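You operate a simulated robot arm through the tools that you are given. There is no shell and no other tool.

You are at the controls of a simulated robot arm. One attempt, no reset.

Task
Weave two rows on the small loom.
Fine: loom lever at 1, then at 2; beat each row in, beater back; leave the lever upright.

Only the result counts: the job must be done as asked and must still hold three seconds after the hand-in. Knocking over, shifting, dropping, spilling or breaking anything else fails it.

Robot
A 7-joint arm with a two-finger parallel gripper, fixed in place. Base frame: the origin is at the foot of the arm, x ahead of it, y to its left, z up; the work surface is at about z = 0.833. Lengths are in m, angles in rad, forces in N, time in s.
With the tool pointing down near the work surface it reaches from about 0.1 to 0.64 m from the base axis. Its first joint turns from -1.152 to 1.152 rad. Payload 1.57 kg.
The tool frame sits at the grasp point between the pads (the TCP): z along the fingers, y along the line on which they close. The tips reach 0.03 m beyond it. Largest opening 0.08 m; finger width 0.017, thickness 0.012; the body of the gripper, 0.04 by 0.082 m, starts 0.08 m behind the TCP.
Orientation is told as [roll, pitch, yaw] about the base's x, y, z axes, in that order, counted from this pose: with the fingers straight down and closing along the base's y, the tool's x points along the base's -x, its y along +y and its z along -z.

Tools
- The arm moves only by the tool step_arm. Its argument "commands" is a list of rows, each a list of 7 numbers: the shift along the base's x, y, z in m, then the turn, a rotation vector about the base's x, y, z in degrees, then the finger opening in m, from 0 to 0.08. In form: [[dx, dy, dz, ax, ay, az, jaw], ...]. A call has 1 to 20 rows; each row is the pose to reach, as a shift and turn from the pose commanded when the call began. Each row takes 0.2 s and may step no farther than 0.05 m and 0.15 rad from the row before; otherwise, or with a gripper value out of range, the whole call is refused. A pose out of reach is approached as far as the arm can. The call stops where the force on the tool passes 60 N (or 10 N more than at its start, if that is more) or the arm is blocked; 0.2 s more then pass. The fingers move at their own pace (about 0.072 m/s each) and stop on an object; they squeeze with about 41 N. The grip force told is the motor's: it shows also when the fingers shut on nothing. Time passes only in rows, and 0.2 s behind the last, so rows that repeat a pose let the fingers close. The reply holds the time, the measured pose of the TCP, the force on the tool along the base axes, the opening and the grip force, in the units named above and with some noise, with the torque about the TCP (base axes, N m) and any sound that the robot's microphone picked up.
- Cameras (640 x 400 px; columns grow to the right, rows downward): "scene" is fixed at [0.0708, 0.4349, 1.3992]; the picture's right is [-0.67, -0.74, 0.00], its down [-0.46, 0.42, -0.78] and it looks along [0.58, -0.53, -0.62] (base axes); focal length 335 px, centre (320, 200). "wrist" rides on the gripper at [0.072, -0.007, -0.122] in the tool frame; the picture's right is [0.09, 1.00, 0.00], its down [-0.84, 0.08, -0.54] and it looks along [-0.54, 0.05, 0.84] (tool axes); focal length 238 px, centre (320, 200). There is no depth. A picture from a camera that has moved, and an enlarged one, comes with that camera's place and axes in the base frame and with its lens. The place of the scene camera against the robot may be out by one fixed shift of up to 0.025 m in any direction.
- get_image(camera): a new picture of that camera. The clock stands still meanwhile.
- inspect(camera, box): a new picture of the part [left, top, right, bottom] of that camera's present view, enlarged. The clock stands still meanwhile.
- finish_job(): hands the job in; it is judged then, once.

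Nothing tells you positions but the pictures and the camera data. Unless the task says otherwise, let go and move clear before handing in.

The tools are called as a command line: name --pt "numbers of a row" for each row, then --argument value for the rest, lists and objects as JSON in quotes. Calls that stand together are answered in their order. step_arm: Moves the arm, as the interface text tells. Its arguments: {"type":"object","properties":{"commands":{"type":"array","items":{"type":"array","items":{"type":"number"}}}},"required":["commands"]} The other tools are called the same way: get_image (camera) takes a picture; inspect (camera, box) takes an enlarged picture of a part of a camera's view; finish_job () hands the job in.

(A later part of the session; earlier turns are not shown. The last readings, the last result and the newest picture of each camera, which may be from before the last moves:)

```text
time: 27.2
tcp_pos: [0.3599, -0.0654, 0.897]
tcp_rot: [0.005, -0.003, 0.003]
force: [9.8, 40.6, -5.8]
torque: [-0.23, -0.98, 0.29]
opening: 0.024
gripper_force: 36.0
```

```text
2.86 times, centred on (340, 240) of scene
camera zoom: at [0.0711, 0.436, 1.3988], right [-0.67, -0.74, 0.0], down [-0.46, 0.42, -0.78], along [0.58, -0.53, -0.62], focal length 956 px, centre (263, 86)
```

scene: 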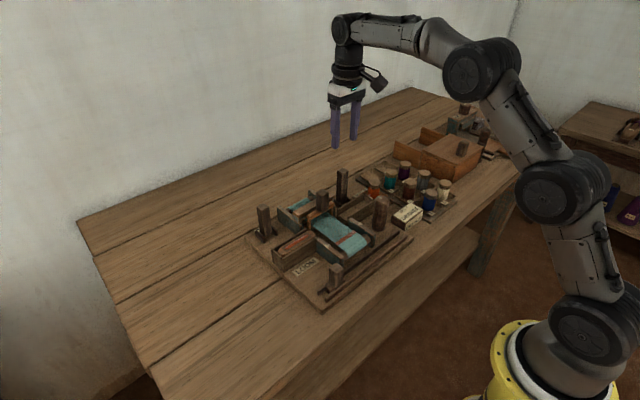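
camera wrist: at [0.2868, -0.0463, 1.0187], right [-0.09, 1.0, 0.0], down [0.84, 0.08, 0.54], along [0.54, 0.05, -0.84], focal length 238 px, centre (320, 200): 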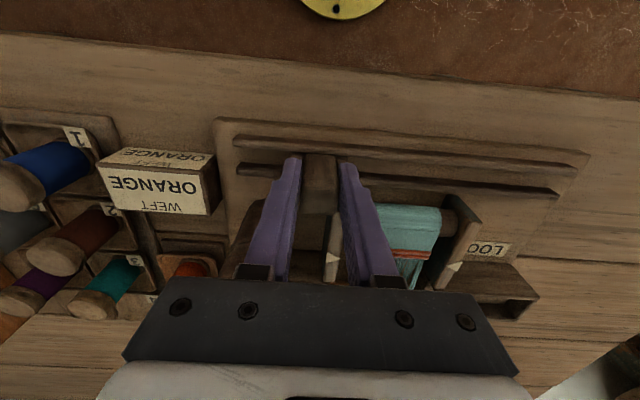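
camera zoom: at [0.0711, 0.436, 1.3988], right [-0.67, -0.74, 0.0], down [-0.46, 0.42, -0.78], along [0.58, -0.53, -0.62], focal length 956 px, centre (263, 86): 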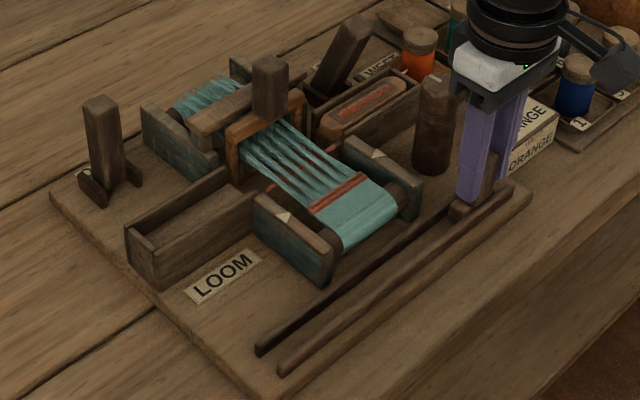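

There is a 40 N reaction, so the slider is at its −y end and the shuttle is fully in the −y tray with weft laid. I'll ease off, release and lift.

step_arm --pt "0.0 0.003 0 0 0 0 0.015" --pt "0.0 0.0045 0 0 0 0 0.03" --pt "0.0 0.0045 0 0 0 0 0.045" --pt "0.0 0.0045 0 0 0 0 0.05" --pt "0.0 0.0045 0.03 0 0 0 0.05" --pt "0.0 0.0045 0.07 0 0 0 0.05" --pt "0.0 0.0045 0.11 0 0 0 0.05"

inspect --camera "scene" --box '[240, 170, 440, 310]'

get_image --camera "wrist"

```text
time: 28.8
tcp_pos: [0.3591, -0.0623, 1.0079]
tcp_rot: [0.0, 0.0, 0.0]
force: [-0.6, -0.3, -0.3]
torque: [-0.01, -0.04, 0.0]
opening: 0.0499
gripper_force: 0.0
```

```text
2.86 times, centred on (340, 240) of scene
camera zoom: at [0.0708, 0.4349, 1.3992], right [-0.67, -0.74, 0.0], down [-0.46, 0.42, -0.78], along [0.58, -0.53, -0.62], focal length 956 px, centre (263, 86)
```

zoom: 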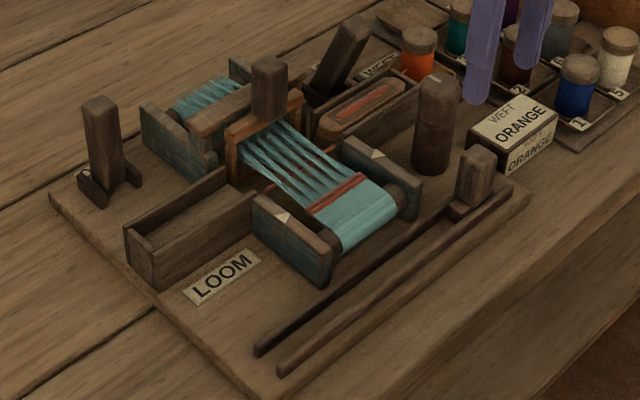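

```text
taken
camera wrist: at [0.2862, -0.07, 1.1296], right [-0.09, 1.0, 0.0], down [0.84, 0.08, 0.54], along [0.54, 0.05, -0.84], focal length 238 px, centre (320, 200)
```

wrist: 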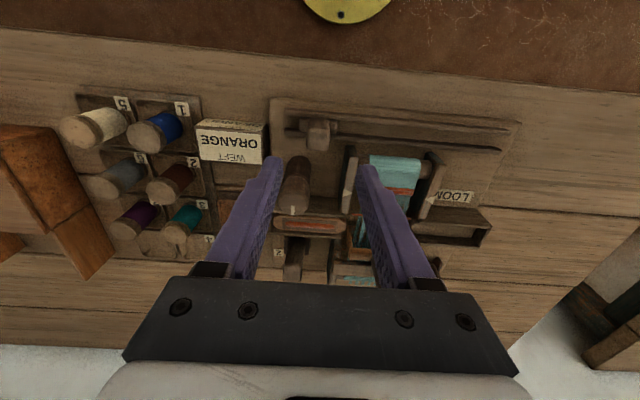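

The shuttle is seated in the −y tray and the weft is laid. Next I'll position above the beater knob near (0.506, 0.029), staying high on the way.

step_arm --pt "0.02 0.01 0.04 0 0 0 0.05" --pt "0.06 0.035 0.05 0 0 0 0.05" --pt "0.1 0.06 0.05 0 0 0 0.05" --pt "0.13 0.08 0.05 0 0 0 0.05" --pt "0.147 0.091 0.05 0 0 0 0.05" --pt "0.147 0.091 0.05 0 0 0 0.05"

get_image --camera "wrist"

inspect --camera "wrist" --box '[240, 50, 400, 180]'

```text
time: 30.2
tcp_pos: [0.5081, 0.0265, 1.0574]
tcp_rot: [-0.001, -0.001, 0.0]
force: [0.5, -0.3, -0.9]
torque: [-0.01, 0.02, -0.01]
opening: 0.0498
gripper_force: 0.0
```

```text
taken
camera wrist: at [0.4343, 0.0205, 1.1794], right [-0.09, 1.0, 0.0], down [0.84, 0.08, 0.54], along [0.54, 0.05, -0.84], focal length 238 px, centre (320, 200)
```

wrist: 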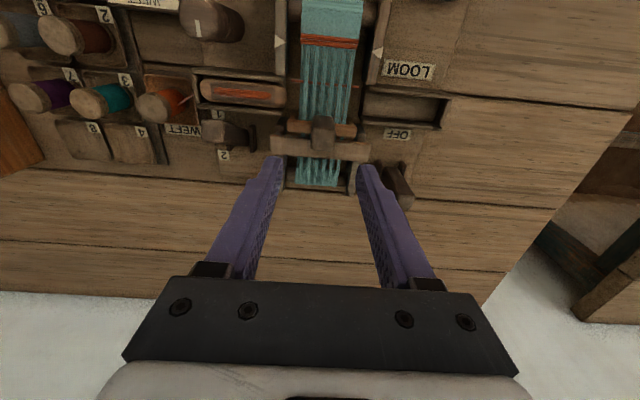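

```text
3.08 times, centred on (320, 115) of wrist
camera zoom: at [0.4343, 0.0205, 1.1794], right [-0.09, 1.0, 0.0], down [0.84, 0.08, 0.54], along [0.54, 0.05, -0.84], focal length 733 px, centre (320, 462)
```

zoom: 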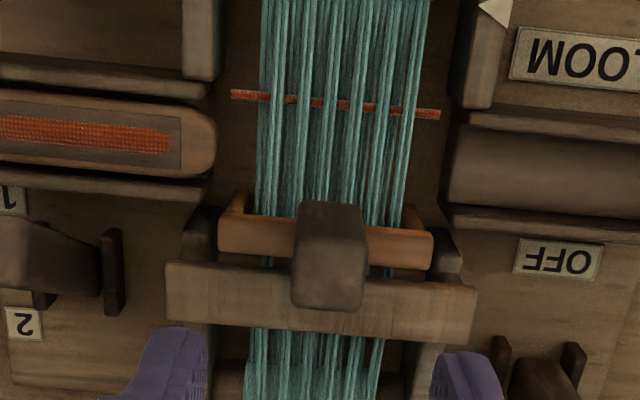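

The weft line is visible between the warps. The beater knob is centred near (0.508, 0.030), so I'll descend around it with tips kept above the crossbars (TCP z≈0.947).

step_arm --pt "-0.001 0.0035 -0.04 0 0 0 0.05" --pt "-0.001 0.0035 -0.07 0 0 0 0.05" --pt "-0.001 0.0035 -0.095 0 0 0 0.05" --pt "-0.001 0.0035 -0.11 0 0 0 0.05" --pt "-0.001 0.0035 -0.11 0 0 0 0.05"

inspect --camera "scene" --box '[240, 150, 400, 260]'

get_image --camera "wrist"

```text
time: 31.4
tcp_pos: [0.5044, 0.0306, 0.947]
tcp_rot: [0.001, 0.0, -0.001]
force: [-0.4, 0.0, -0.5]
torque: [-0.03, -0.02, -0.01]
opening: 0.0501
gripper_force: 0.0
```

```text
3.64 times, centred on (320, 205) of scene
camera zoom: at [0.0708, 0.4349, 1.3992], right [-0.67, -0.74, 0.0], down [-0.46, 0.42, -0.78], along [0.58, -0.53, -0.62], focal length 1217 px, centre (320, 182)
```

zoom: 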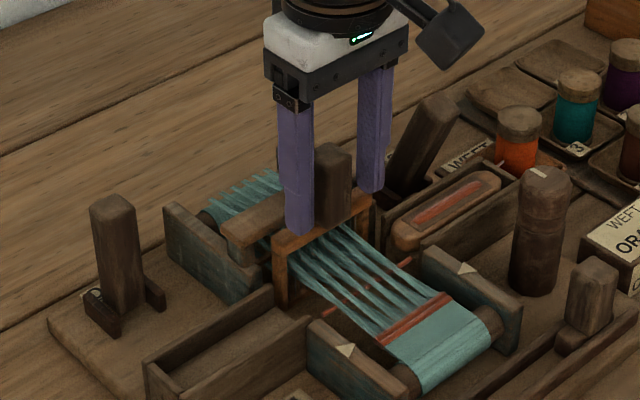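

```text
taken
camera wrist: at [0.4306, 0.0232, 1.0687], right [-0.09, 1.0, 0.0], down [0.84, 0.08, 0.54], along [0.54, 0.05, -0.84], focal length 238 px, centre (320, 200)
```

wrist: 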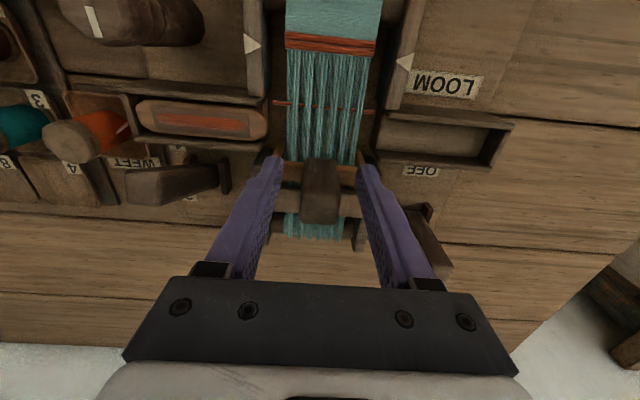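

The knob is between the fingers, so I'll close on it.

step_arm --pt "0 0 0 0 0 0 0.03" --pt "0 0 0 0 0 0 0.015" --pt "0 0 0 0 0 0 0.015"

```text
time: 32.2
tcp_pos: [0.503, 0.0305, 0.9486]
tcp_rot: [0.0, 0.0, 0.004]
force: [0.2, 3.5, -1.2]
torque: [-0.59, -0.05, -0.05]
opening: 0.0246
gripper_force: 35.2
```

I'm gripping the beater. I'll pull it toward the fell (−x) in small steps, watching the forces.

step_arm --pt "-0.01 0 0 0 0 0 0.015" --pt "-0.02 0 0 0 0 0 0.015" --pt "-0.03 0 0 0 0 0 0.015"

inspect --camera "scene" --box '[240, 150, 400, 260]'

```text
time: 33.0
tcp_pos: [0.4738, 0.0299, 0.9483]
tcp_rot: [0.0, 0.001, 0.0]
force: [0.4, -1.4, -4.5]
torque: [0.69, -0.18, -0.05]
opening: 0.0245
gripper_force: 36.3
```

```text
3.64 times, centred on (320, 205) of scene
camera zoom: at [0.0709, 0.4348, 1.3992], right [-0.67, -0.74, 0.0], down [-0.46, 0.42, -0.78], along [0.58, -0.53, -0.62], focal length 1217 px, centre (320, 182)
```

zoom: 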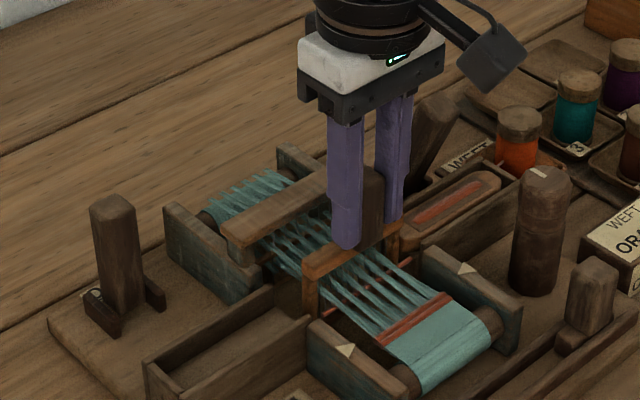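

The beater slides freely. I'll continue toward the red fell line in small steps until there is resistance.

step_arm --pt "-0.008 0 0 0 0 0 0.015" --pt "-0.016 0 0 0 0 0 0.015" --pt "-0.024 0 0 0 0 0 0.015" --pt "-0.03 0 0 0 0 0 0.015"

inspect --camera "scene" --box '[260, 160, 420, 270]'

get_image --camera "wrist"

```text
time: 34.0
tcp_pos: [0.4445, 0.0292, 0.9482]
tcp_rot: [0.0, 0.001, 0.002]
force: [1.0, 3.4, -2.5]
torque: [-0.54, 0.72, -0.09]
opening: 0.0245
gripper_force: 35.6
```

```text
3.64 times, centred on (340, 215) of scene
camera zoom: at [0.0709, 0.435, 1.3992], right [-0.67, -0.74, 0.0], down [-0.46, 0.42, -0.78], along [0.58, -0.53, -0.62], focal length 1217 px, centre (247, 146)
```

zoom: 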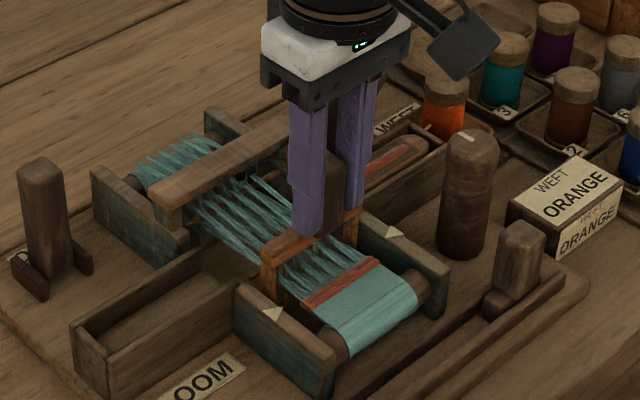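

```text
taken
camera wrist: at [0.3721, 0.0234, 1.069], right [-0.09, 1.0, 0.0], down [0.84, 0.08, 0.54], along [0.54, 0.05, -0.84], focal length 238 px, centre (320, 200)
```

wrist: 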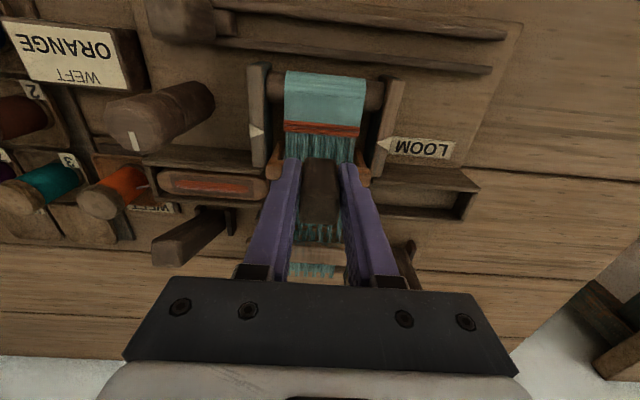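

There's still a small gap to the fell. I'll continue in finer steps.

step_arm --pt "-0.005 0 0 0 0 0 0.015" --pt "-0.01 0 0 0 0 0 0.015" --pt "-0.015 0 0 0 0 0 0.015"

inspect --camera "scene" --box '[280, 170, 400, 270]'

inspect --camera "wrist" --box '[240, 50, 400, 180]'

```text
time: 34.8
tcp_pos: [0.4313, 0.0296, 0.9483]
tcp_rot: [0.0, -0.002, 0.001]
force: [8.5, 12.5, -4.6]
torque: [-0.66, 0.93, -0.01]
opening: 0.0246
gripper_force: 36.3
```

```text
4.00 times, centred on (340, 220) of scene
camera zoom: at [0.0712, 0.4353, 1.3991], right [-0.67, -0.74, 0.0], down [-0.46, 0.42, -0.78], along [0.58, -0.53, -0.62], focal length 1339 px, centre (240, 120)
```

zoom: 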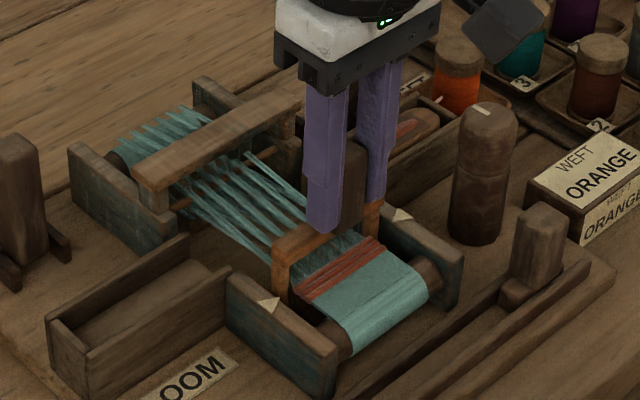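

```text
3.08 times, centred on (320, 115) of wrist
camera zoom: at [0.3582, 0.0234, 1.0688], right [-0.09, 1.0, 0.0], down [0.84, 0.08, 0.54], along [0.54, 0.05, -0.84], focal length 733 px, centre (320, 462)
```

zoom: 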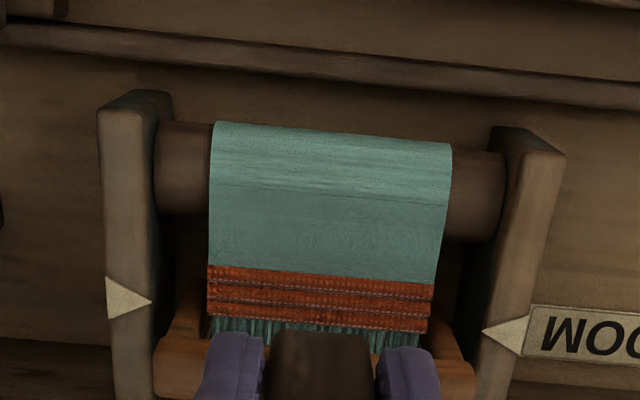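

The weft has moved to the fell and the red band has grown. There's light resistance (8 N), so I'll push a little further to make sure the row is beaten in to the stop.

step_arm --pt "-0.002 0 0 0 0 0 0.015" --pt "-0.004 0 0 0 0 0 0.015" --pt "-0.004 0 0 0 0 0 0.015"

inspect --camera "wrist" --box '[240, 50, 400, 180]'

```text
time: 35.6
tcp_pos: [0.4291, 0.029, 0.9479]
tcp_rot: [0.002, -0.011, 0.0]
force: [30.2, 12.0, -17.8]
torque: [-0.68, 0.09, 0.01]
opening: 0.0245
gripper_force: 36.2
```

```text
3.08 times, centred on (320, 115) of wrist
camera zoom: at [0.3561, 0.0234, 1.0684], right [-0.09, 1.0, 0.0], down [0.83, 0.08, 0.55], along [0.55, 0.05, -0.83], focal length 733 px, centre (320, 462)
```

zoom: 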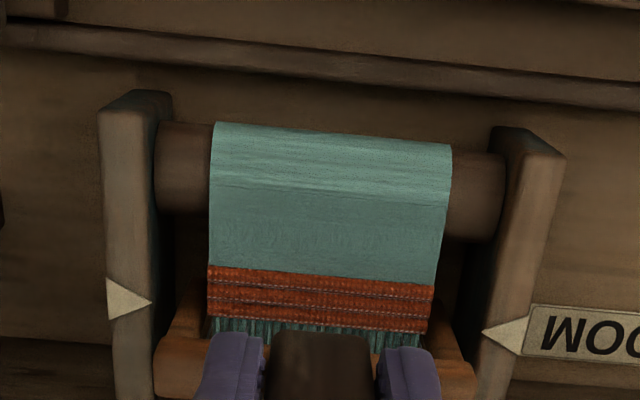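

The beater is firmly on its stop (30 N) and the row has joined the red band. Now I'll return the beater to its rest position near x=0.504.

step_arm --pt "0.006 0 0 0 0 0 0.015" --pt "0.016 0 0 0 0 0 0.015" --pt "0.028 0 0 0 0 0 0.015" --pt "0.04 0 0 0 0 0 0.015" --pt "0.052 0 0 0 0 0 0.015" --pt "0.062 0 0 0 0 0 0.015" --pt "0.07 0 0 0 0 0 0.015" --pt "0.075 0 0 0 0 0 0.015" --pt "0.075 0 0 0 0 0 0.015"

inspect --camera "scene" --box '[260, 160, 420, 270]'

```text
time: 37.6
tcp_pos: [0.5028, 0.0302, 0.9489]
tcp_rot: [-0.002, -0.001, 0.0]
force: [1.5, -1.7, 6.9]
torque: [0.69, 0.15, 0.07]
opening: 0.0244
gripper_force: 36.3
```

```text
3.64 times, centred on (340, 215) of scene
camera zoom: at [0.0708, 0.4349, 1.3992], right [-0.67, -0.74, 0.0], down [-0.46, 0.42, -0.78], along [0.58, -0.53, -0.62], focal length 1217 px, centre (247, 146)
```

zoom: 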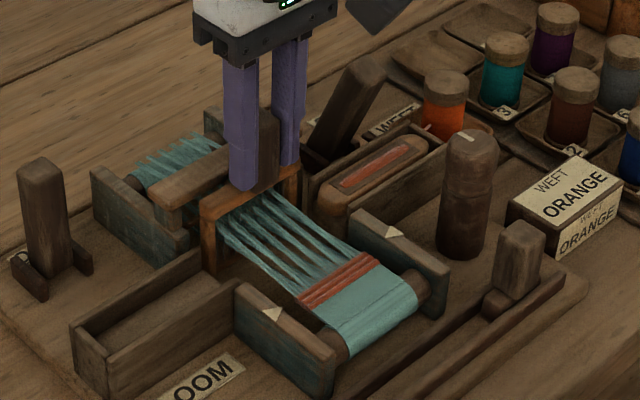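

The beater is back and the red band has an extra row. I'll nudge it to confirm it's on its back stop, then release and lift.

step_arm --pt "0.002 0 0 0 0 0 0.015" --pt "0.004 0 0 0 0 0 0.015"

```text
time: 38.2
tcp_pos: [0.5032, 0.03, 0.9483]
tcp_rot: [0.001, 0.002, 0.002]
force: [-13.6, -0.9, 14.1]
torque: [0.5, -0.5, -0.01]
opening: 0.0242
gripper_force: 36.3
```

The beater is on its back stop. I'll release it and lift clear.

step_arm --pt "-0.004 0 0 0 0 0 0.015" --pt "-0.004 0 0 0 0 0 0.03" --pt "-0.004 0 0 0 0 0 0.045" --pt "-0.004 0 0 0 0 0 0.05" --pt "-0.004 0 0.03 0 0 0 0.05" --pt "-0.004 0 0.07 0 0 0 0.05" --pt "-0.004 0 0.1 0 0 0 0.05"

get_image --camera "wrist"

inspect --camera "wrist" --box '[220, 20, 400, 160]'

```text
time: 39.8
tcp_pos: [0.4992, 0.0298, 1.049]
tcp_rot: [0.0, 0.001, 0.0]
force: [0.0, -0.5, 0.1]
torque: [-0.01, -0.02, -0.01]
opening: 0.0499
gripper_force: 0.2
```

```text
taken
camera wrist: at [0.4261, 0.0226, 1.1698], right [-0.09, 1.0, 0.0], down [0.84, 0.08, 0.54], along [0.54, 0.05, -0.84], focal length 238 px, centre (320, 200)
```

wrist: 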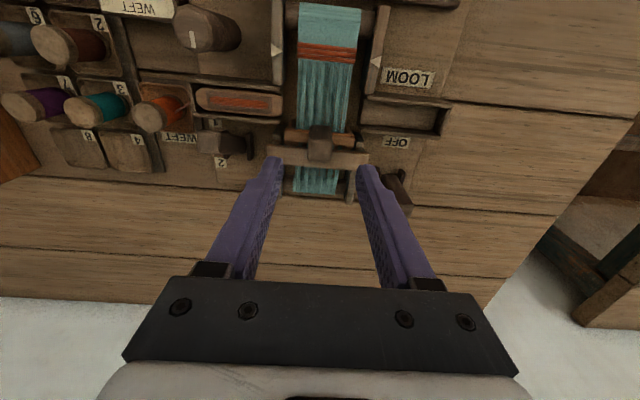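

```text
2.86 times, centred on (310, 90) of wrist
camera zoom: at [0.4261, 0.0226, 1.1698], right [-0.09, 1.0, 0.0], down [0.84, 0.08, 0.54], along [0.54, 0.05, -0.84], focal length 681 px, centre (349, 514)
```

zoom: 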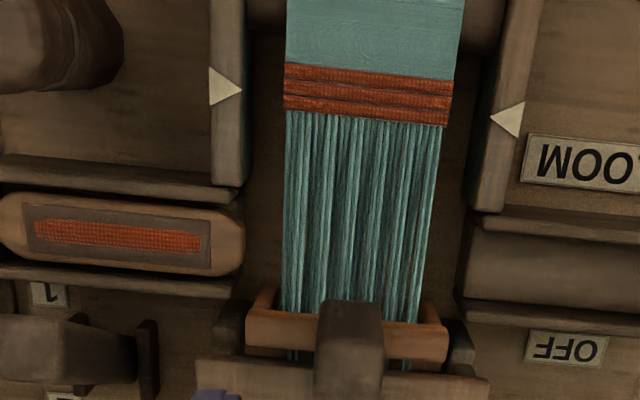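

Row 1 is beaten in, with three red bands now. Next I'll move over the tilted lever, matching its tilt, to grip it and swing it to 2.

step_arm --pt "-0.003 -0.04 -0.005 0 -8 0 0.05" --pt "-0.006 -0.08 -0.015 0 -16 0 0.05" --pt "-0.0095 -0.112 -0.03 0 -24 0 0.05" --pt "-0.0095 -0.112 -0.0455 0 -24.5 0 0.05" --pt "-0.0095 -0.112 -0.0455 0 -24.5 0 0.05"

get_image --camera "wrist"

inspect --camera "scene" --box '[280, 130, 440, 230]'

```text
time: 41.0
tcp_pos: [0.4908, -0.0806, 1.0022]
tcp_rot: [0.002, -0.428, -0.001]
force: [-0.4, -0.5, 0.6]
torque: [-0.02, 0.02, 0.03]
opening: 0.0499
gripper_force: 0.1
```

```text
taken
camera wrist: at [0.3741, -0.088, 1.0832], right [-0.08, 1.0, -0.04], down [0.54, 0.08, 0.84], along [0.84, 0.05, -0.54], focal length 238 px, centre (320, 200)
```

wrist: 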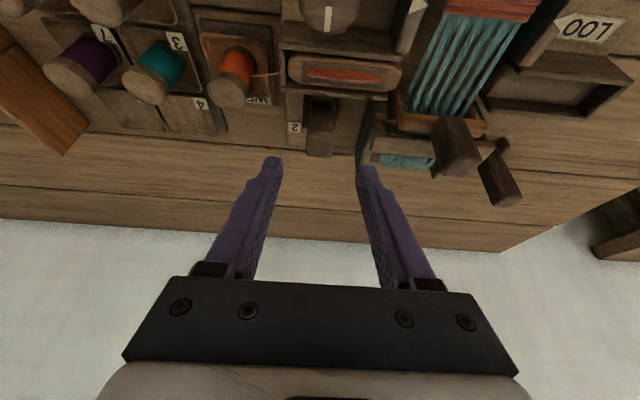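

```text
4.00 times, centred on (360, 180) of scene
camera zoom: at [0.0708, 0.4349, 1.3992], right [-0.67, -0.74, 0.0], down [-0.46, 0.42, -0.78], along [0.58, -0.53, -0.62], focal length 1339 px, centre (160, 280)
```

zoom: 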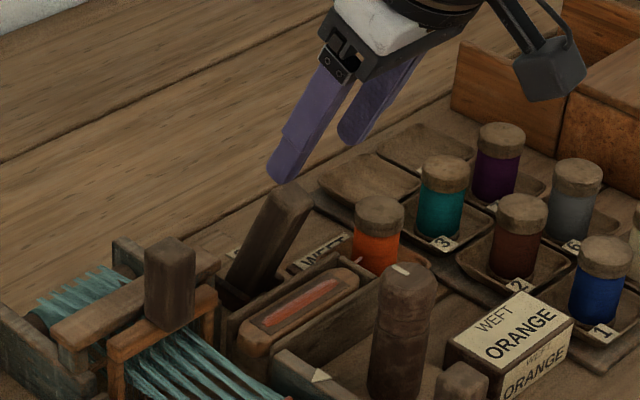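

Aligned with the tilted lever. I'll descend along its axis and close.

step_arm --pt "0.012 -0.001 -0.027 0 0 0 0.05" --pt "0.024 -0.001 -0.054 0 0 0 0.05" --pt "0.036 -0.001 -0.08 0 0 0 0.05" --pt "0.036 -0.001 -0.08 0 0 0 0.05" --pt "0.036 -0.001 -0.08 0 0 0 0.03" --pt "0.036 -0.001 -0.08 0 0 0 0.015" --pt "0.036 -0.001 -0.08 0 0 0 0.015"

get_image --camera "wrist"

```text
time: 42.6
tcp_pos: [0.5256, -0.0839, 0.9225]
tcp_rot: [0.001, -0.427, 0.002]
force: [3.5, 13.6, -2.3]
torque: [-0.16, -0.17, -0.13]
opening: 0.0277
gripper_force: 6.9
```

```text
taken
camera wrist: at [0.4085, -0.09, 1.0036], right [-0.09, 1.0, -0.04], down [0.54, 0.08, 0.84], along [0.84, 0.05, -0.54], focal length 238 px, centre (320, 200)
```

wrist: 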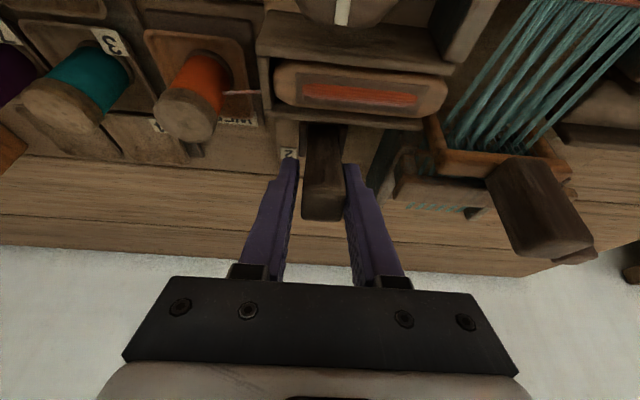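

The fingers are nearly closed and one touched first. I'll centre slightly in y and let them finish closing.

step_arm --pt "0 0.0015 0 0 0 0 0.015" --pt "0 0.0015 0 0 0 0 0.015"

```text
time: 43.2
tcp_pos: [0.5259, -0.0825, 0.9228]
tcp_rot: [0.002, -0.426, 0.001]
force: [-3.9, 12.3, 3.7]
torque: [0.01, 0.12, -0.04]
opening: 0.026
gripper_force: 6.5
```

step_arm --pt "0 0.003 0 0 0 0 0.01" --pt "0 0.003 0 0 0 0 0.01"

```text
time: 43.8
tcp_pos: [0.5254, -0.0815, 0.923]
tcp_rot: [0.0, -0.428, -0.002]
force: [-8.2, -12.4, 4.8]
torque: [0.72, 0.51, 0.33]
opening: 0.0246
gripper_force: 36.2
```

I have a solid grip. I'll swing the lever along its arc, through upright and toward "2" (+x), in stages.

step_arm --pt "0.0082 -0.001 0.0031 0 7 0 0.01" --pt "0.0167 -0.001 0.0053 0 14 0 0.01" --pt "0.0255 -0.001 0.0063 0 21 0 0.01" --pt "0.0343 -0.001 0.0063 0 28 0 0.01" --pt "0.043 -0.001 0.0053 0 35 0 0.01"

inspect --camera "scene" --box '[250, 150, 410, 260]'

```text
time: 45.0
tcp_pos: [0.5719, -0.0811, 0.9265]
tcp_rot: [-0.001, 0.178, -0.001]
force: [9.0, -19.0, -16.1]
torque: [0.91, -1.05, -0.2]
opening: 0.0246
gripper_force: 35.9
```

```text
3.64 times, centred on (330, 205) of scene
camera zoom: at [0.0713, 0.4343, 1.3994], right [-0.67, -0.74, 0.0], down [-0.46, 0.42, -0.78], along [0.58, -0.53, -0.62], focal length 1217 px, centre (284, 182)
```

zoom: 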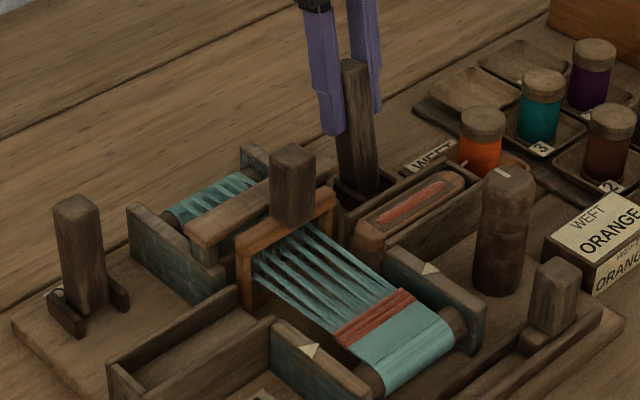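

The lever has passed upright, and the shed is reversing. I'll continue to position 2.

step_arm --pt "0.0098 -0.001 -0.0031 0 7 0 0.01" --pt "0.0175 -0.001 -0.006 0 13 0 0.01" --pt "0.0175 -0.001 -0.006 0 13 0 0.01"

inspect --camera "scene" --box '[250, 150, 410, 260]'

```text
time: 45.8
tcp_pos: [0.5651, -0.0823, 0.9259]
tcp_rot: [-0.006, 0.394, -0.006]
force: [13.5, -29.7, 31.5]
torque: [0.81, -0.79, -0.34]
opening: 0.0251
gripper_force: 36.5
out of reach, approached as far as the arm can: row 2, 3
```

```text
3.64 times, centred on (330, 205) of scene
camera zoom: at [0.0706, 0.4342, 1.3995], right [-0.67, -0.74, 0.0], down [-0.46, 0.42, -0.78], along [0.58, -0.53, -0.62], focal length 1217 px, centre (284, 182)
```

zoom: 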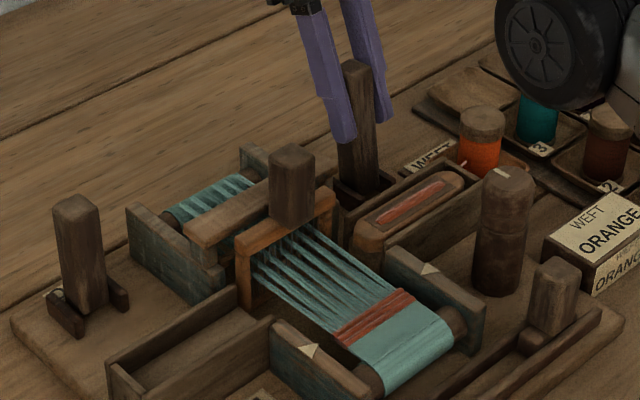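

The tool can't reach while tilted that way. I'll open the jaws to release the strain, turn the tool back toward vertical in place (the fingers straddle the lever in y, so this is free), and recheck.

step_arm --pt "0 0 0 0 0 0 0.03" --pt "0 0 0 0 0 0 0.045" --pt "0 0 0 0 0 0 0.05"

get_image --camera "wrist"

```text
time: 46.6
tcp_pos: [0.5629, -0.0767, 0.9175]
tcp_rot: [0.003, 0.411, 0.002]
force: [0.5, 0.0, 0.4]
torque: [0.02, 0.03, 0.03]
opening: 0.05
gripper_force: 0.0
```

```text
taken
camera wrist: at [0.5447, -0.0833, 1.0583], right [-0.09, 1.0, 0.04], down [0.98, 0.08, 0.16], along [0.16, 0.05, -0.99], focal length 238 px, centre (320, 200)
```

wrist: 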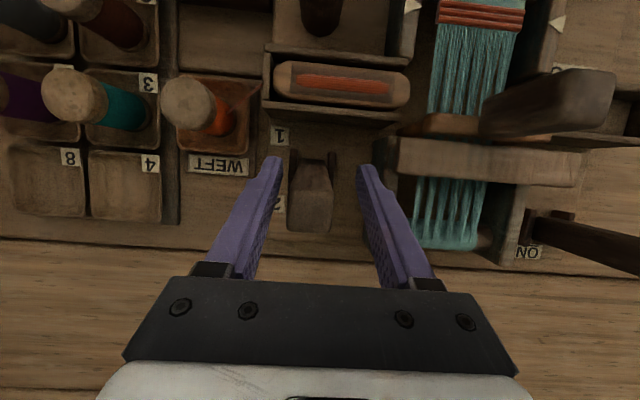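

The strain is gone and the fingers straddle the lever. I'll rotate the tool back to vertical around it and look at the lever's tilt.

step_arm --pt "0.001 -0.002 0.003 0 -6 0 0.05" --pt "0.002 -0.004 0.006 0 -12 0 0.05" --pt "0.003 -0.005 0.009 0 -18 0 0.05" --pt "0.004 -0.005 0.0105 0 -23.5 0 0.05" --pt "0.004 -0.005 0.0105 0 -23.5 0 0.05"

get_image --camera "wrist"

inspect --camera "scene" --box '[250, 150, 410, 260]'

```text
time: 47.8
tcp_pos: [0.5676, -0.0835, 0.9285]
tcp_rot: [-0.002, -0.002, 0.0]
force: [1.0, 0.2, 0.2]
torque: [-0.01, 0.0, 0.0]
opening: 0.05
gripper_force: 0.0
```

```text
taken
camera wrist: at [0.4939, -0.0893, 1.0499], right [-0.09, 1.0, 0.0], down [0.84, 0.08, 0.54], along [0.54, 0.05, -0.84], focal length 238 px, centre (320, 200)
```

wrist: 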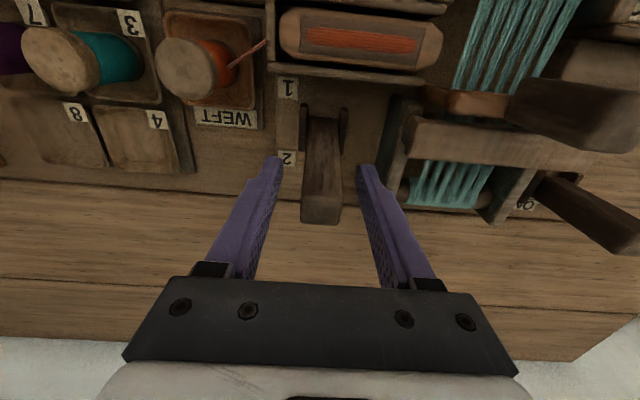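

```text
3.64 times, centred on (330, 205) of scene
camera zoom: at [0.0708, 0.4349, 1.3992], right [-0.67, -0.74, 0.0], down [-0.46, 0.42, -0.78], along [0.58, -0.53, -0.62], focal length 1217 px, centre (284, 182)
```

zoom: 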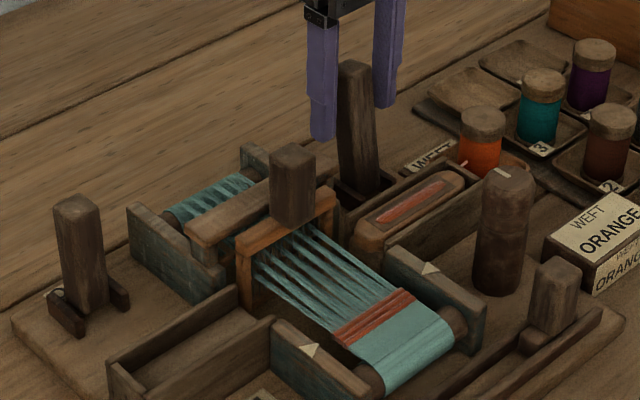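

The lever leans about 10° toward 2. I'll grip with the tool vertical and move it the rest of the way, letting the post pivot between the pads.

step_arm --pt "0 0.001 0 0 0 0 0.03" --pt "0 0.001 0 0 0 0 0.01" --pt "0 0.001 0 0 0 0 0.01" --pt "0.006 0.001 -0.0017 0 0 0 0.01" --pt "0.012 0.001 -0.0037 0 0 0 0.01"

inspect --camera "scene" --box '[250, 150, 410, 260]'

```text
time: 49.0
tcp_pos: [0.5777, -0.0811, 0.9261]
tcp_rot: [0.0, 0.005, 0.003]
force: [-13.9, 4.5, 9.3]
torque: [-0.71, 1.37, -0.03]
opening: 0.0245
gripper_force: 36.2
```

```text
3.64 times, centred on (330, 205) of scene
camera zoom: at [0.0703, 0.4351, 1.3992], right [-0.67, -0.74, 0.0], down [-0.46, 0.42, -0.78], along [0.58, -0.53, -0.62], focal length 1217 px, centre (284, 182)
```

zoom: 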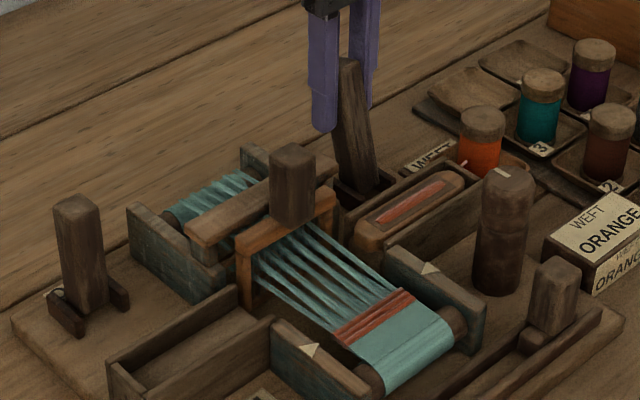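

It is moving with about 14 N of resistance. I'll continue to the stop.

step_arm --pt "0.004 0 -0.0017 0 0 0 0.01" --pt "0.008 0 -0.0035 0 0 0 0.01" --pt "0.012 0 -0.0055 0 0 0 0.01"

inspect --camera "scene" --box '[250, 150, 410, 260]'

```text
time: 49.8
tcp_pos: [0.5877, -0.0821, 0.9222]
tcp_rot: [0.0, 0.006, 0.002]
force: [-24.6, 6.4, 12.1]
torque: [-0.53, 0.67, 0.27]
opening: 0.0246
gripper_force: 35.8
```

```text
3.64 times, centred on (330, 205) of scene
camera zoom: at [0.07, 0.4351, 1.3992], right [-0.67, -0.74, 0.0], down [-0.46, 0.42, -0.78], along [0.58, -0.53, -0.62], focal length 1217 px, centre (284, 182)
```

zoom: 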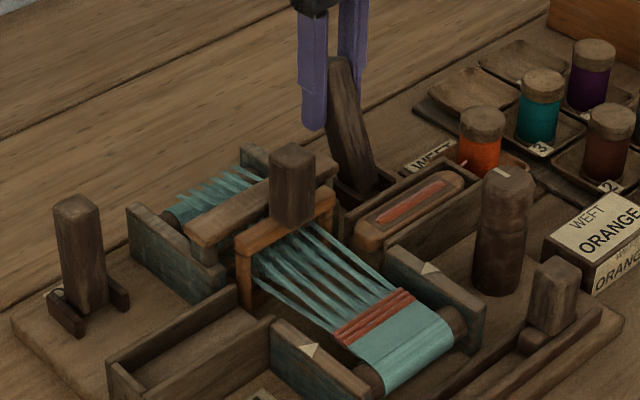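

The lever is at about 26° with rising reaction. One more small push will confirm it's on the stop.

step_arm --pt "0.003 0 -0.001 0 0 0 0.01" --pt "0.003 0 -0.001 0 0 0 0.01"

```text
time: 50.4
tcp_pos: [0.5904, -0.0813, 0.9208]
tcp_rot: [0.0, 0.01, 0.002]
force: [-31.6, 9.9, 17.0]
torque: [-0.47, -0.04, 0.23]
opening: 0.0247
gripper_force: 36.7
```

I'll release and check where the lever rests.

step_arm --pt "-0.003 0 0.0 0 0 0 0.03" --pt "-0.004 0 0.0 0 0 0 0.045" --pt "-0.004 0 0.0 0 0 0 0.055"

inspect --camera "scene" --box '[250, 150, 410, 260]'

get_image --camera "wrist"

```text
time: 51.2
tcp_pos: [0.5907, -0.0827, 0.9187]
tcp_rot: [0.0, 0.0, 0.002]
force: [-0.3, -0.8, 0.4]
torque: [-0.01, 0.01, 0.0]
opening: 0.0549
gripper_force: 0.0
```

```text
3.64 times, centred on (330, 205) of scene
camera zoom: at [0.0708, 0.4349, 1.3992], right [-0.67, -0.74, 0.0], down [-0.46, 0.42, -0.78], along [0.58, -0.53, -0.62], focal length 1217 px, centre (284, 182)
```

zoom: 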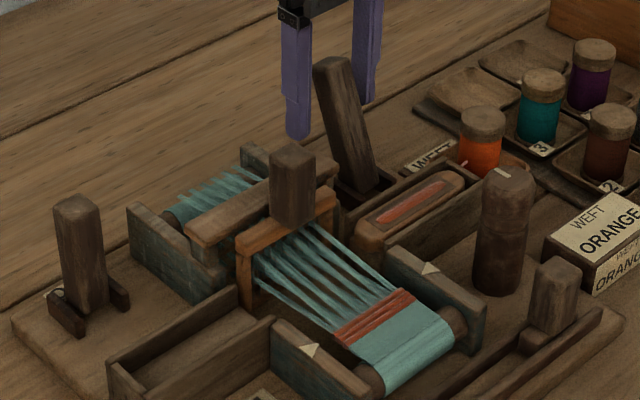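

```text
taken
camera wrist: at [0.517, -0.089, 1.0404], right [-0.09, 1.0, 0.0], down [0.84, 0.08, 0.54], along [0.54, 0.05, -0.84], focal length 238 px, centre (320, 200)
```

wrist: 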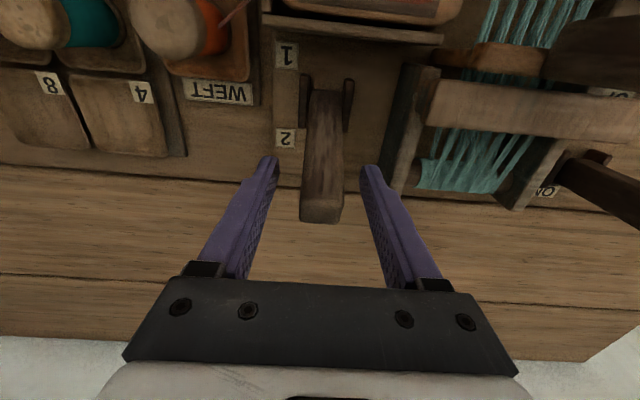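

inspect --camera "wrist" --box '[260, 40, 400, 240]'

inspect --camera "scene" --box '[310, 155, 380, 215]'

```text
2.00 times, centred on (330, 140) of wrist
camera zoom: at [0.517, -0.089, 1.0404], right [-0.09, 1.0, 0.0], down [0.84, 0.08, 0.54], along [0.54, 0.05, -0.84], focal length 477 px, centre (300, 320)
```

zoom: 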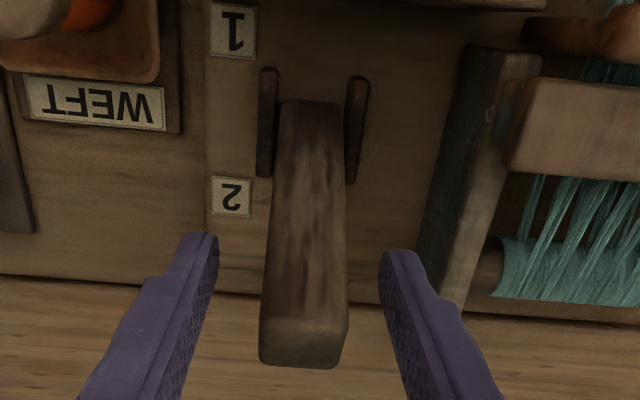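

```text
6.67 times, centred on (345, 185) of scene
camera zoom: at [0.0708, 0.4349, 1.3992], right [-0.67, -0.74, 0.0], down [-0.46, 0.42, -0.78], along [0.58, -0.53, -0.62], focal length 2232 px, centre (153, 300)
```

zoom: 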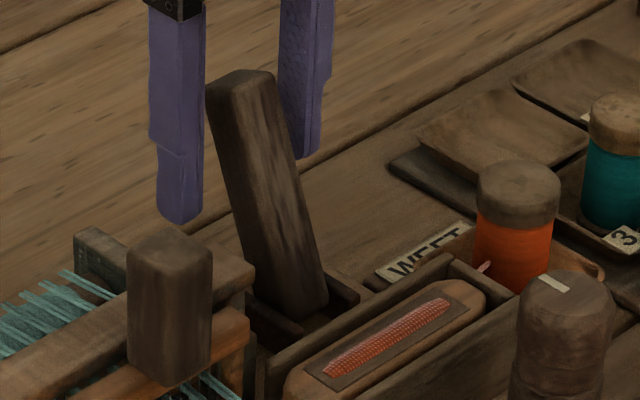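

The lever rests at about 20° toward 2, the mirror of its position at 1, and the shed is open the other way. I'll lift off and go to the slider knob, which is now at the −y end near (0.360, −0.064).

step_arm --pt "0 0 0.03 0 0 0 0.055" --pt "-0.01 0 0.065 0 0 0 0.055" --pt "-0.04 0 0.1 0 0 0 0.055" --pt "-0.085 0.005 0.11 0 0 0 0.055" --pt "-0.13 0.01 0.11 0 0 0 0.055" --pt "-0.175 0.015 0.11 0 0 0 0.055" --pt "-0.215 0.018 0.1 0 0 0 0.05" --pt "-0.2307 0.0185 0.085 0 0 0 0.05" --pt "-0.2307 0.0185 0.085 0 0 0 0.05"

get_image --camera "wrist"

inspect --camera "wrist" --box '[260, 80, 380, 170]'

inspect --camera "scene" --box '[250, 150, 410, 260]'

```text
time: 53.2
tcp_pos: [0.3589, -0.0621, 1.0039]
tcp_rot: [-0.001, -0.001, 0.0]
force: [-0.6, 0.5, -0.3]
torque: [-0.02, -0.02, 0.02]
opening: 0.0499
gripper_force: 0.1
```

```text
taken
camera wrist: at [0.2863, -0.0696, 1.1255], right [-0.09, 1.0, 0.0], down [0.84, 0.08, 0.54], along [0.54, 0.05, -0.84], focal length 238 px, centre (320, 200)
```

wrist: 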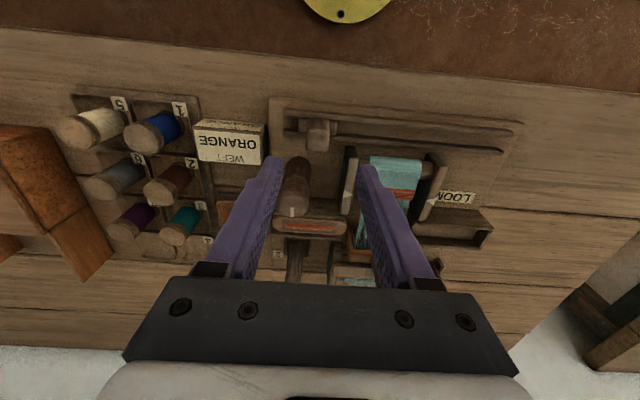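

```text
4.44 times, centred on (320, 125) of wrist
camera zoom: at [0.2863, -0.0696, 1.1255], right [-0.09, 1.0, 0.0], down [0.84, 0.08, 0.54], along [0.54, 0.05, -0.84], focal length 1059 px, centre (320, 533)
```

zoom: 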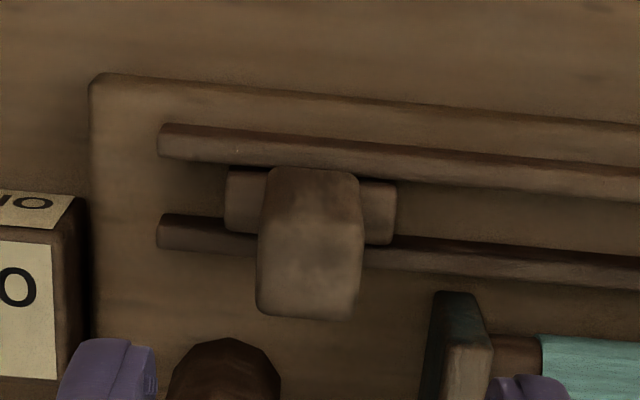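

```text
3.64 times, centred on (330, 205) of scene
camera zoom: at [0.0708, 0.4349, 1.3992], right [-0.67, -0.74, 0.0], down [-0.46, 0.42, -0.78], along [0.58, -0.53, -0.62], focal length 1217 px, centre (284, 182)
```

zoom: 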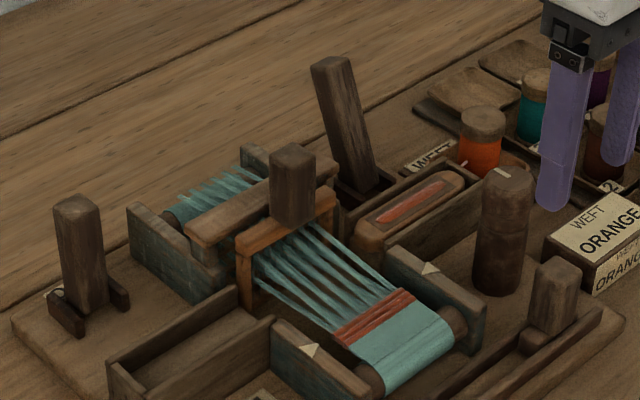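

The lever stays at 2 and the slider knob is at y≈−0.065. I'll lower around it and close.

step_arm --pt "0.001 -0.0028 -0.03 0 0 0 0.045" --pt "0.001 -0.0028 -0.06 0 0 0 0.045" --pt "0.001 -0.0028 -0.09 0 0 0 0.045" --pt "0.001 -0.0028 -0.106 0 0 0 0.045" --pt "0.001 -0.0028 -0.106 0 0 0 0.03" --pt "0.001 -0.0028 -0.106 0 0 0 0.01" --pt "0.001 -0.0028 -0.106 0 0 0 0.01" --pt "0.001 -0.0028 -0.106 0 0 0 0.01"

get_image --camera "wrist"

```text
time: 55.0
tcp_pos: [0.3595, -0.064, 0.8966]
tcp_rot: [-0.002, 0.001, 0.002]
force: [2.3, 5.7, -3.9]
torque: [-0.47, -0.18, 0.06]
opening: 0.0242
gripper_force: 36.2
```

```text
taken
camera wrist: at [0.2865, -0.0717, 1.0191], right [-0.09, 1.0, 0.0], down [0.84, 0.08, 0.54], along [0.54, 0.05, -0.84], focal length 238 px, centre (320, 200)
```

wrist: 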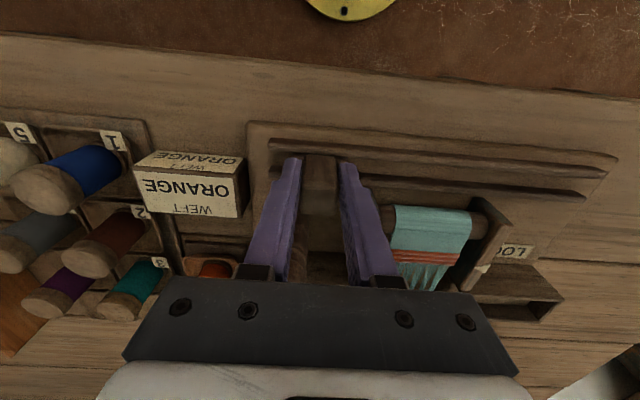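

I have the slider. I'll move it toward +y to send the shuttle back through the second shed.

step_arm --pt "0 0.01 0 0 0 0 0.01" --pt "0 0.024 0 0 0 0 0.01" --pt "0 0.038 0 0 0 0 0.01" --pt "0 0.052 0 0 0 0 0.01" --pt "0 0.066 0 0 0 0 0.01" --pt "0 0.08 0 0 0 0 0.01" --pt "0 0.094 0 0 0 0 0.01" --pt "0 0.108 0 0 0 0 0.01" --pt "0 0.122 0 0 0 0 0.01" --pt "0 0.136 0 0 0 0 0.01" --pt "0 0.15 0 0 0 0 0.01"

inspect --camera "scene" --box '[240, 170, 440, 310]'

```text
time: 57.4
tcp_pos: [0.3596, 0.0841, 0.8979]
tcp_rot: [0.0, 0.0, 0.0]
force: [-14.9, 0.2, 18.7]
torque: [0.48, 0.38, 0.02]
opening: 0.0241
gripper_force: 35.9
```

```text
2.86 times, centred on (340, 240) of scene
camera zoom: at [0.0703, 0.4348, 1.3993], right [-0.67, -0.74, 0.0], down [-0.46, 0.42, -0.78], along [0.58, -0.53, -0.62], focal length 956 px, centre (263, 86)
```

zoom: 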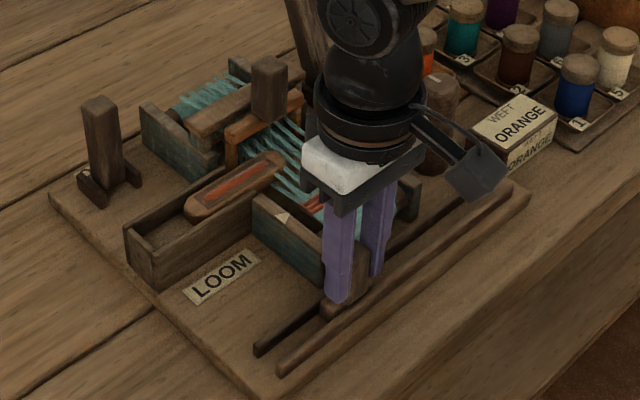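

The shuttle is nearly back in the +y tray. I'll continue gently to the end stop.

step_arm --pt "-0.001 0.01 0.001 0 0 0 0.01" --pt "-0.001 0.02 0.0015 0 0 0 0.01" --pt "-0.001 0.03 0.0015 0 0 0 0.01" --pt "-0.001 0.038 0.0015 0 0 0 0.01" --pt "-0.001 0.044 0.0015 0 0 0 0.01"

inspect --camera "scene" --box '[240, 170, 440, 310]'

```text
time: 58.6
tcp_pos: [0.3581, 0.1264, 0.8987]
tcp_rot: [-0.005, 0.005, 0.0]
force: [14.7, -16.4, -32.4]
torque: [0.48, -0.15, -0.1]
opening: 0.0243
gripper_force: 35.7
```

```text
2.86 times, centred on (340, 240) of scene
camera zoom: at [0.0716, 0.4346, 1.3993], right [-0.67, -0.74, 0.0], down [-0.46, 0.42, -0.78], along [0.58, -0.53, -0.62], focal length 956 px, centre (263, 86)
```

zoom: 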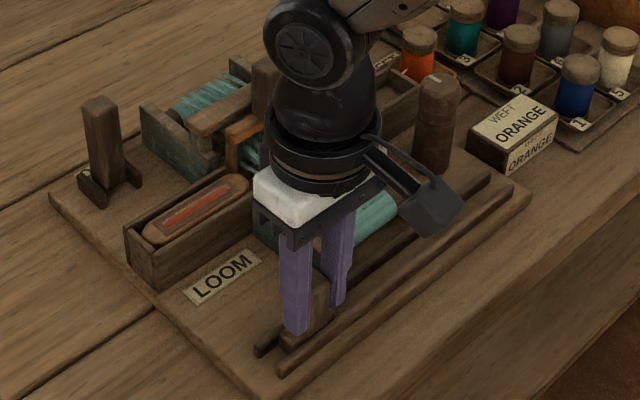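

The slider is back at its starting y (0.126) with end-stop reaction. I'll give a final small nudge with z relief, then release and lift.

step_arm --pt "0.001 0.002 -0.0015 0 0 0 0.01" --pt "0.001 0.003 -0.0015 0 0 0 0.01"

```text
time: 59.2
tcp_pos: [0.3595, 0.1262, 0.8986]
tcp_rot: [-0.007, 0.005, -0.001]
force: [-2.8, -48.1, -4.4]
torque: [-0.01, -0.13, -0.4]
opening: 0.0244
gripper_force: 36.5
```

step_arm --pt "0 -0.004 0 0 0 0 0.01" --pt "0 -0.0055 0 0 0 0 0.03" --pt "0 -0.0055 0 0 0 0 0.045" --pt "0 -0.0055 0 0 0 0 0.05" --pt "0 -0.0055 0.03 0 0 0 0.05" --pt "0 -0.0055 0.07 0 0 0 0.05" --pt "0 -0.0055 0.11 0 0 0 0.05" --pt "0.03 -0.02 0.15 0 0 0 0.05" --pt "0.07 -0.045 0.16 0 0 0 0.05" --pt "0.11 -0.07 0.16 0 0 0 0.05" --pt "0.145 -0.096 0.155 0 0 0 0.05" --pt "0.145 -0.096 0.155 0 0 0 0.05"

get_image --camera "wrist"

inspect --camera "wrist" --box '[240, 50, 400, 180]'

inspect --camera "scene" --box '[240, 170, 440, 310]'

```text
refused: row 8 steps farther than a row can; nothing moved
```

```text
taken
camera wrist: at [0.2867, 0.1205, 1.0206], right [-0.09, 1.0, -0.01], down [0.84, 0.08, 0.54], along [0.54, 0.04, -0.84], focal length 238 px, centre (320, 200)
```

wrist: 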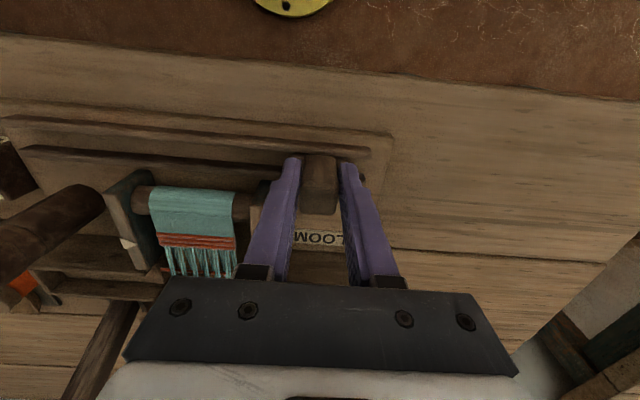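

```text
3.08 times, centred on (320, 115) of wrist
camera zoom: at [0.2867, 0.1205, 1.0206], right [-0.09, 1.0, -0.01], down [0.84, 0.08, 0.54], along [0.54, 0.04, -0.84], focal length 733 px, centre (320, 462)
```

zoom: 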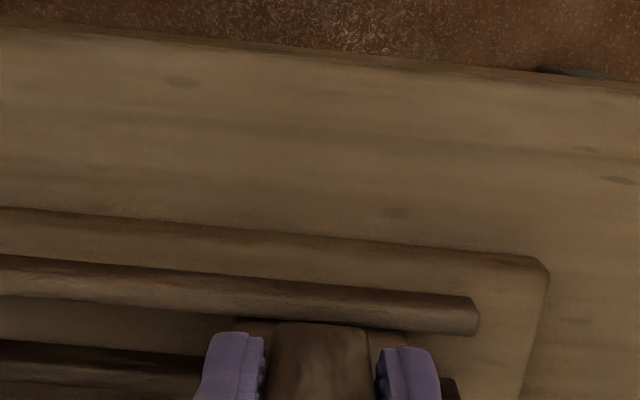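

```text
2.86 times, centred on (340, 240) of scene
camera zoom: at [0.0708, 0.4337, 1.3996], right [-0.67, -0.74, 0.0], down [-0.46, 0.42, -0.78], along [0.58, -0.53, -0.62], focal length 956 px, centre (263, 86)
```

zoom: 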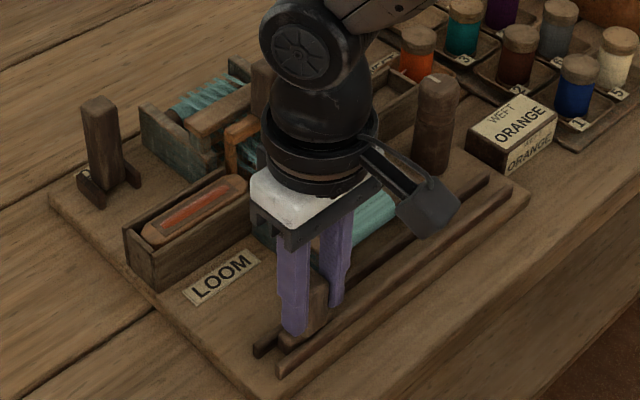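

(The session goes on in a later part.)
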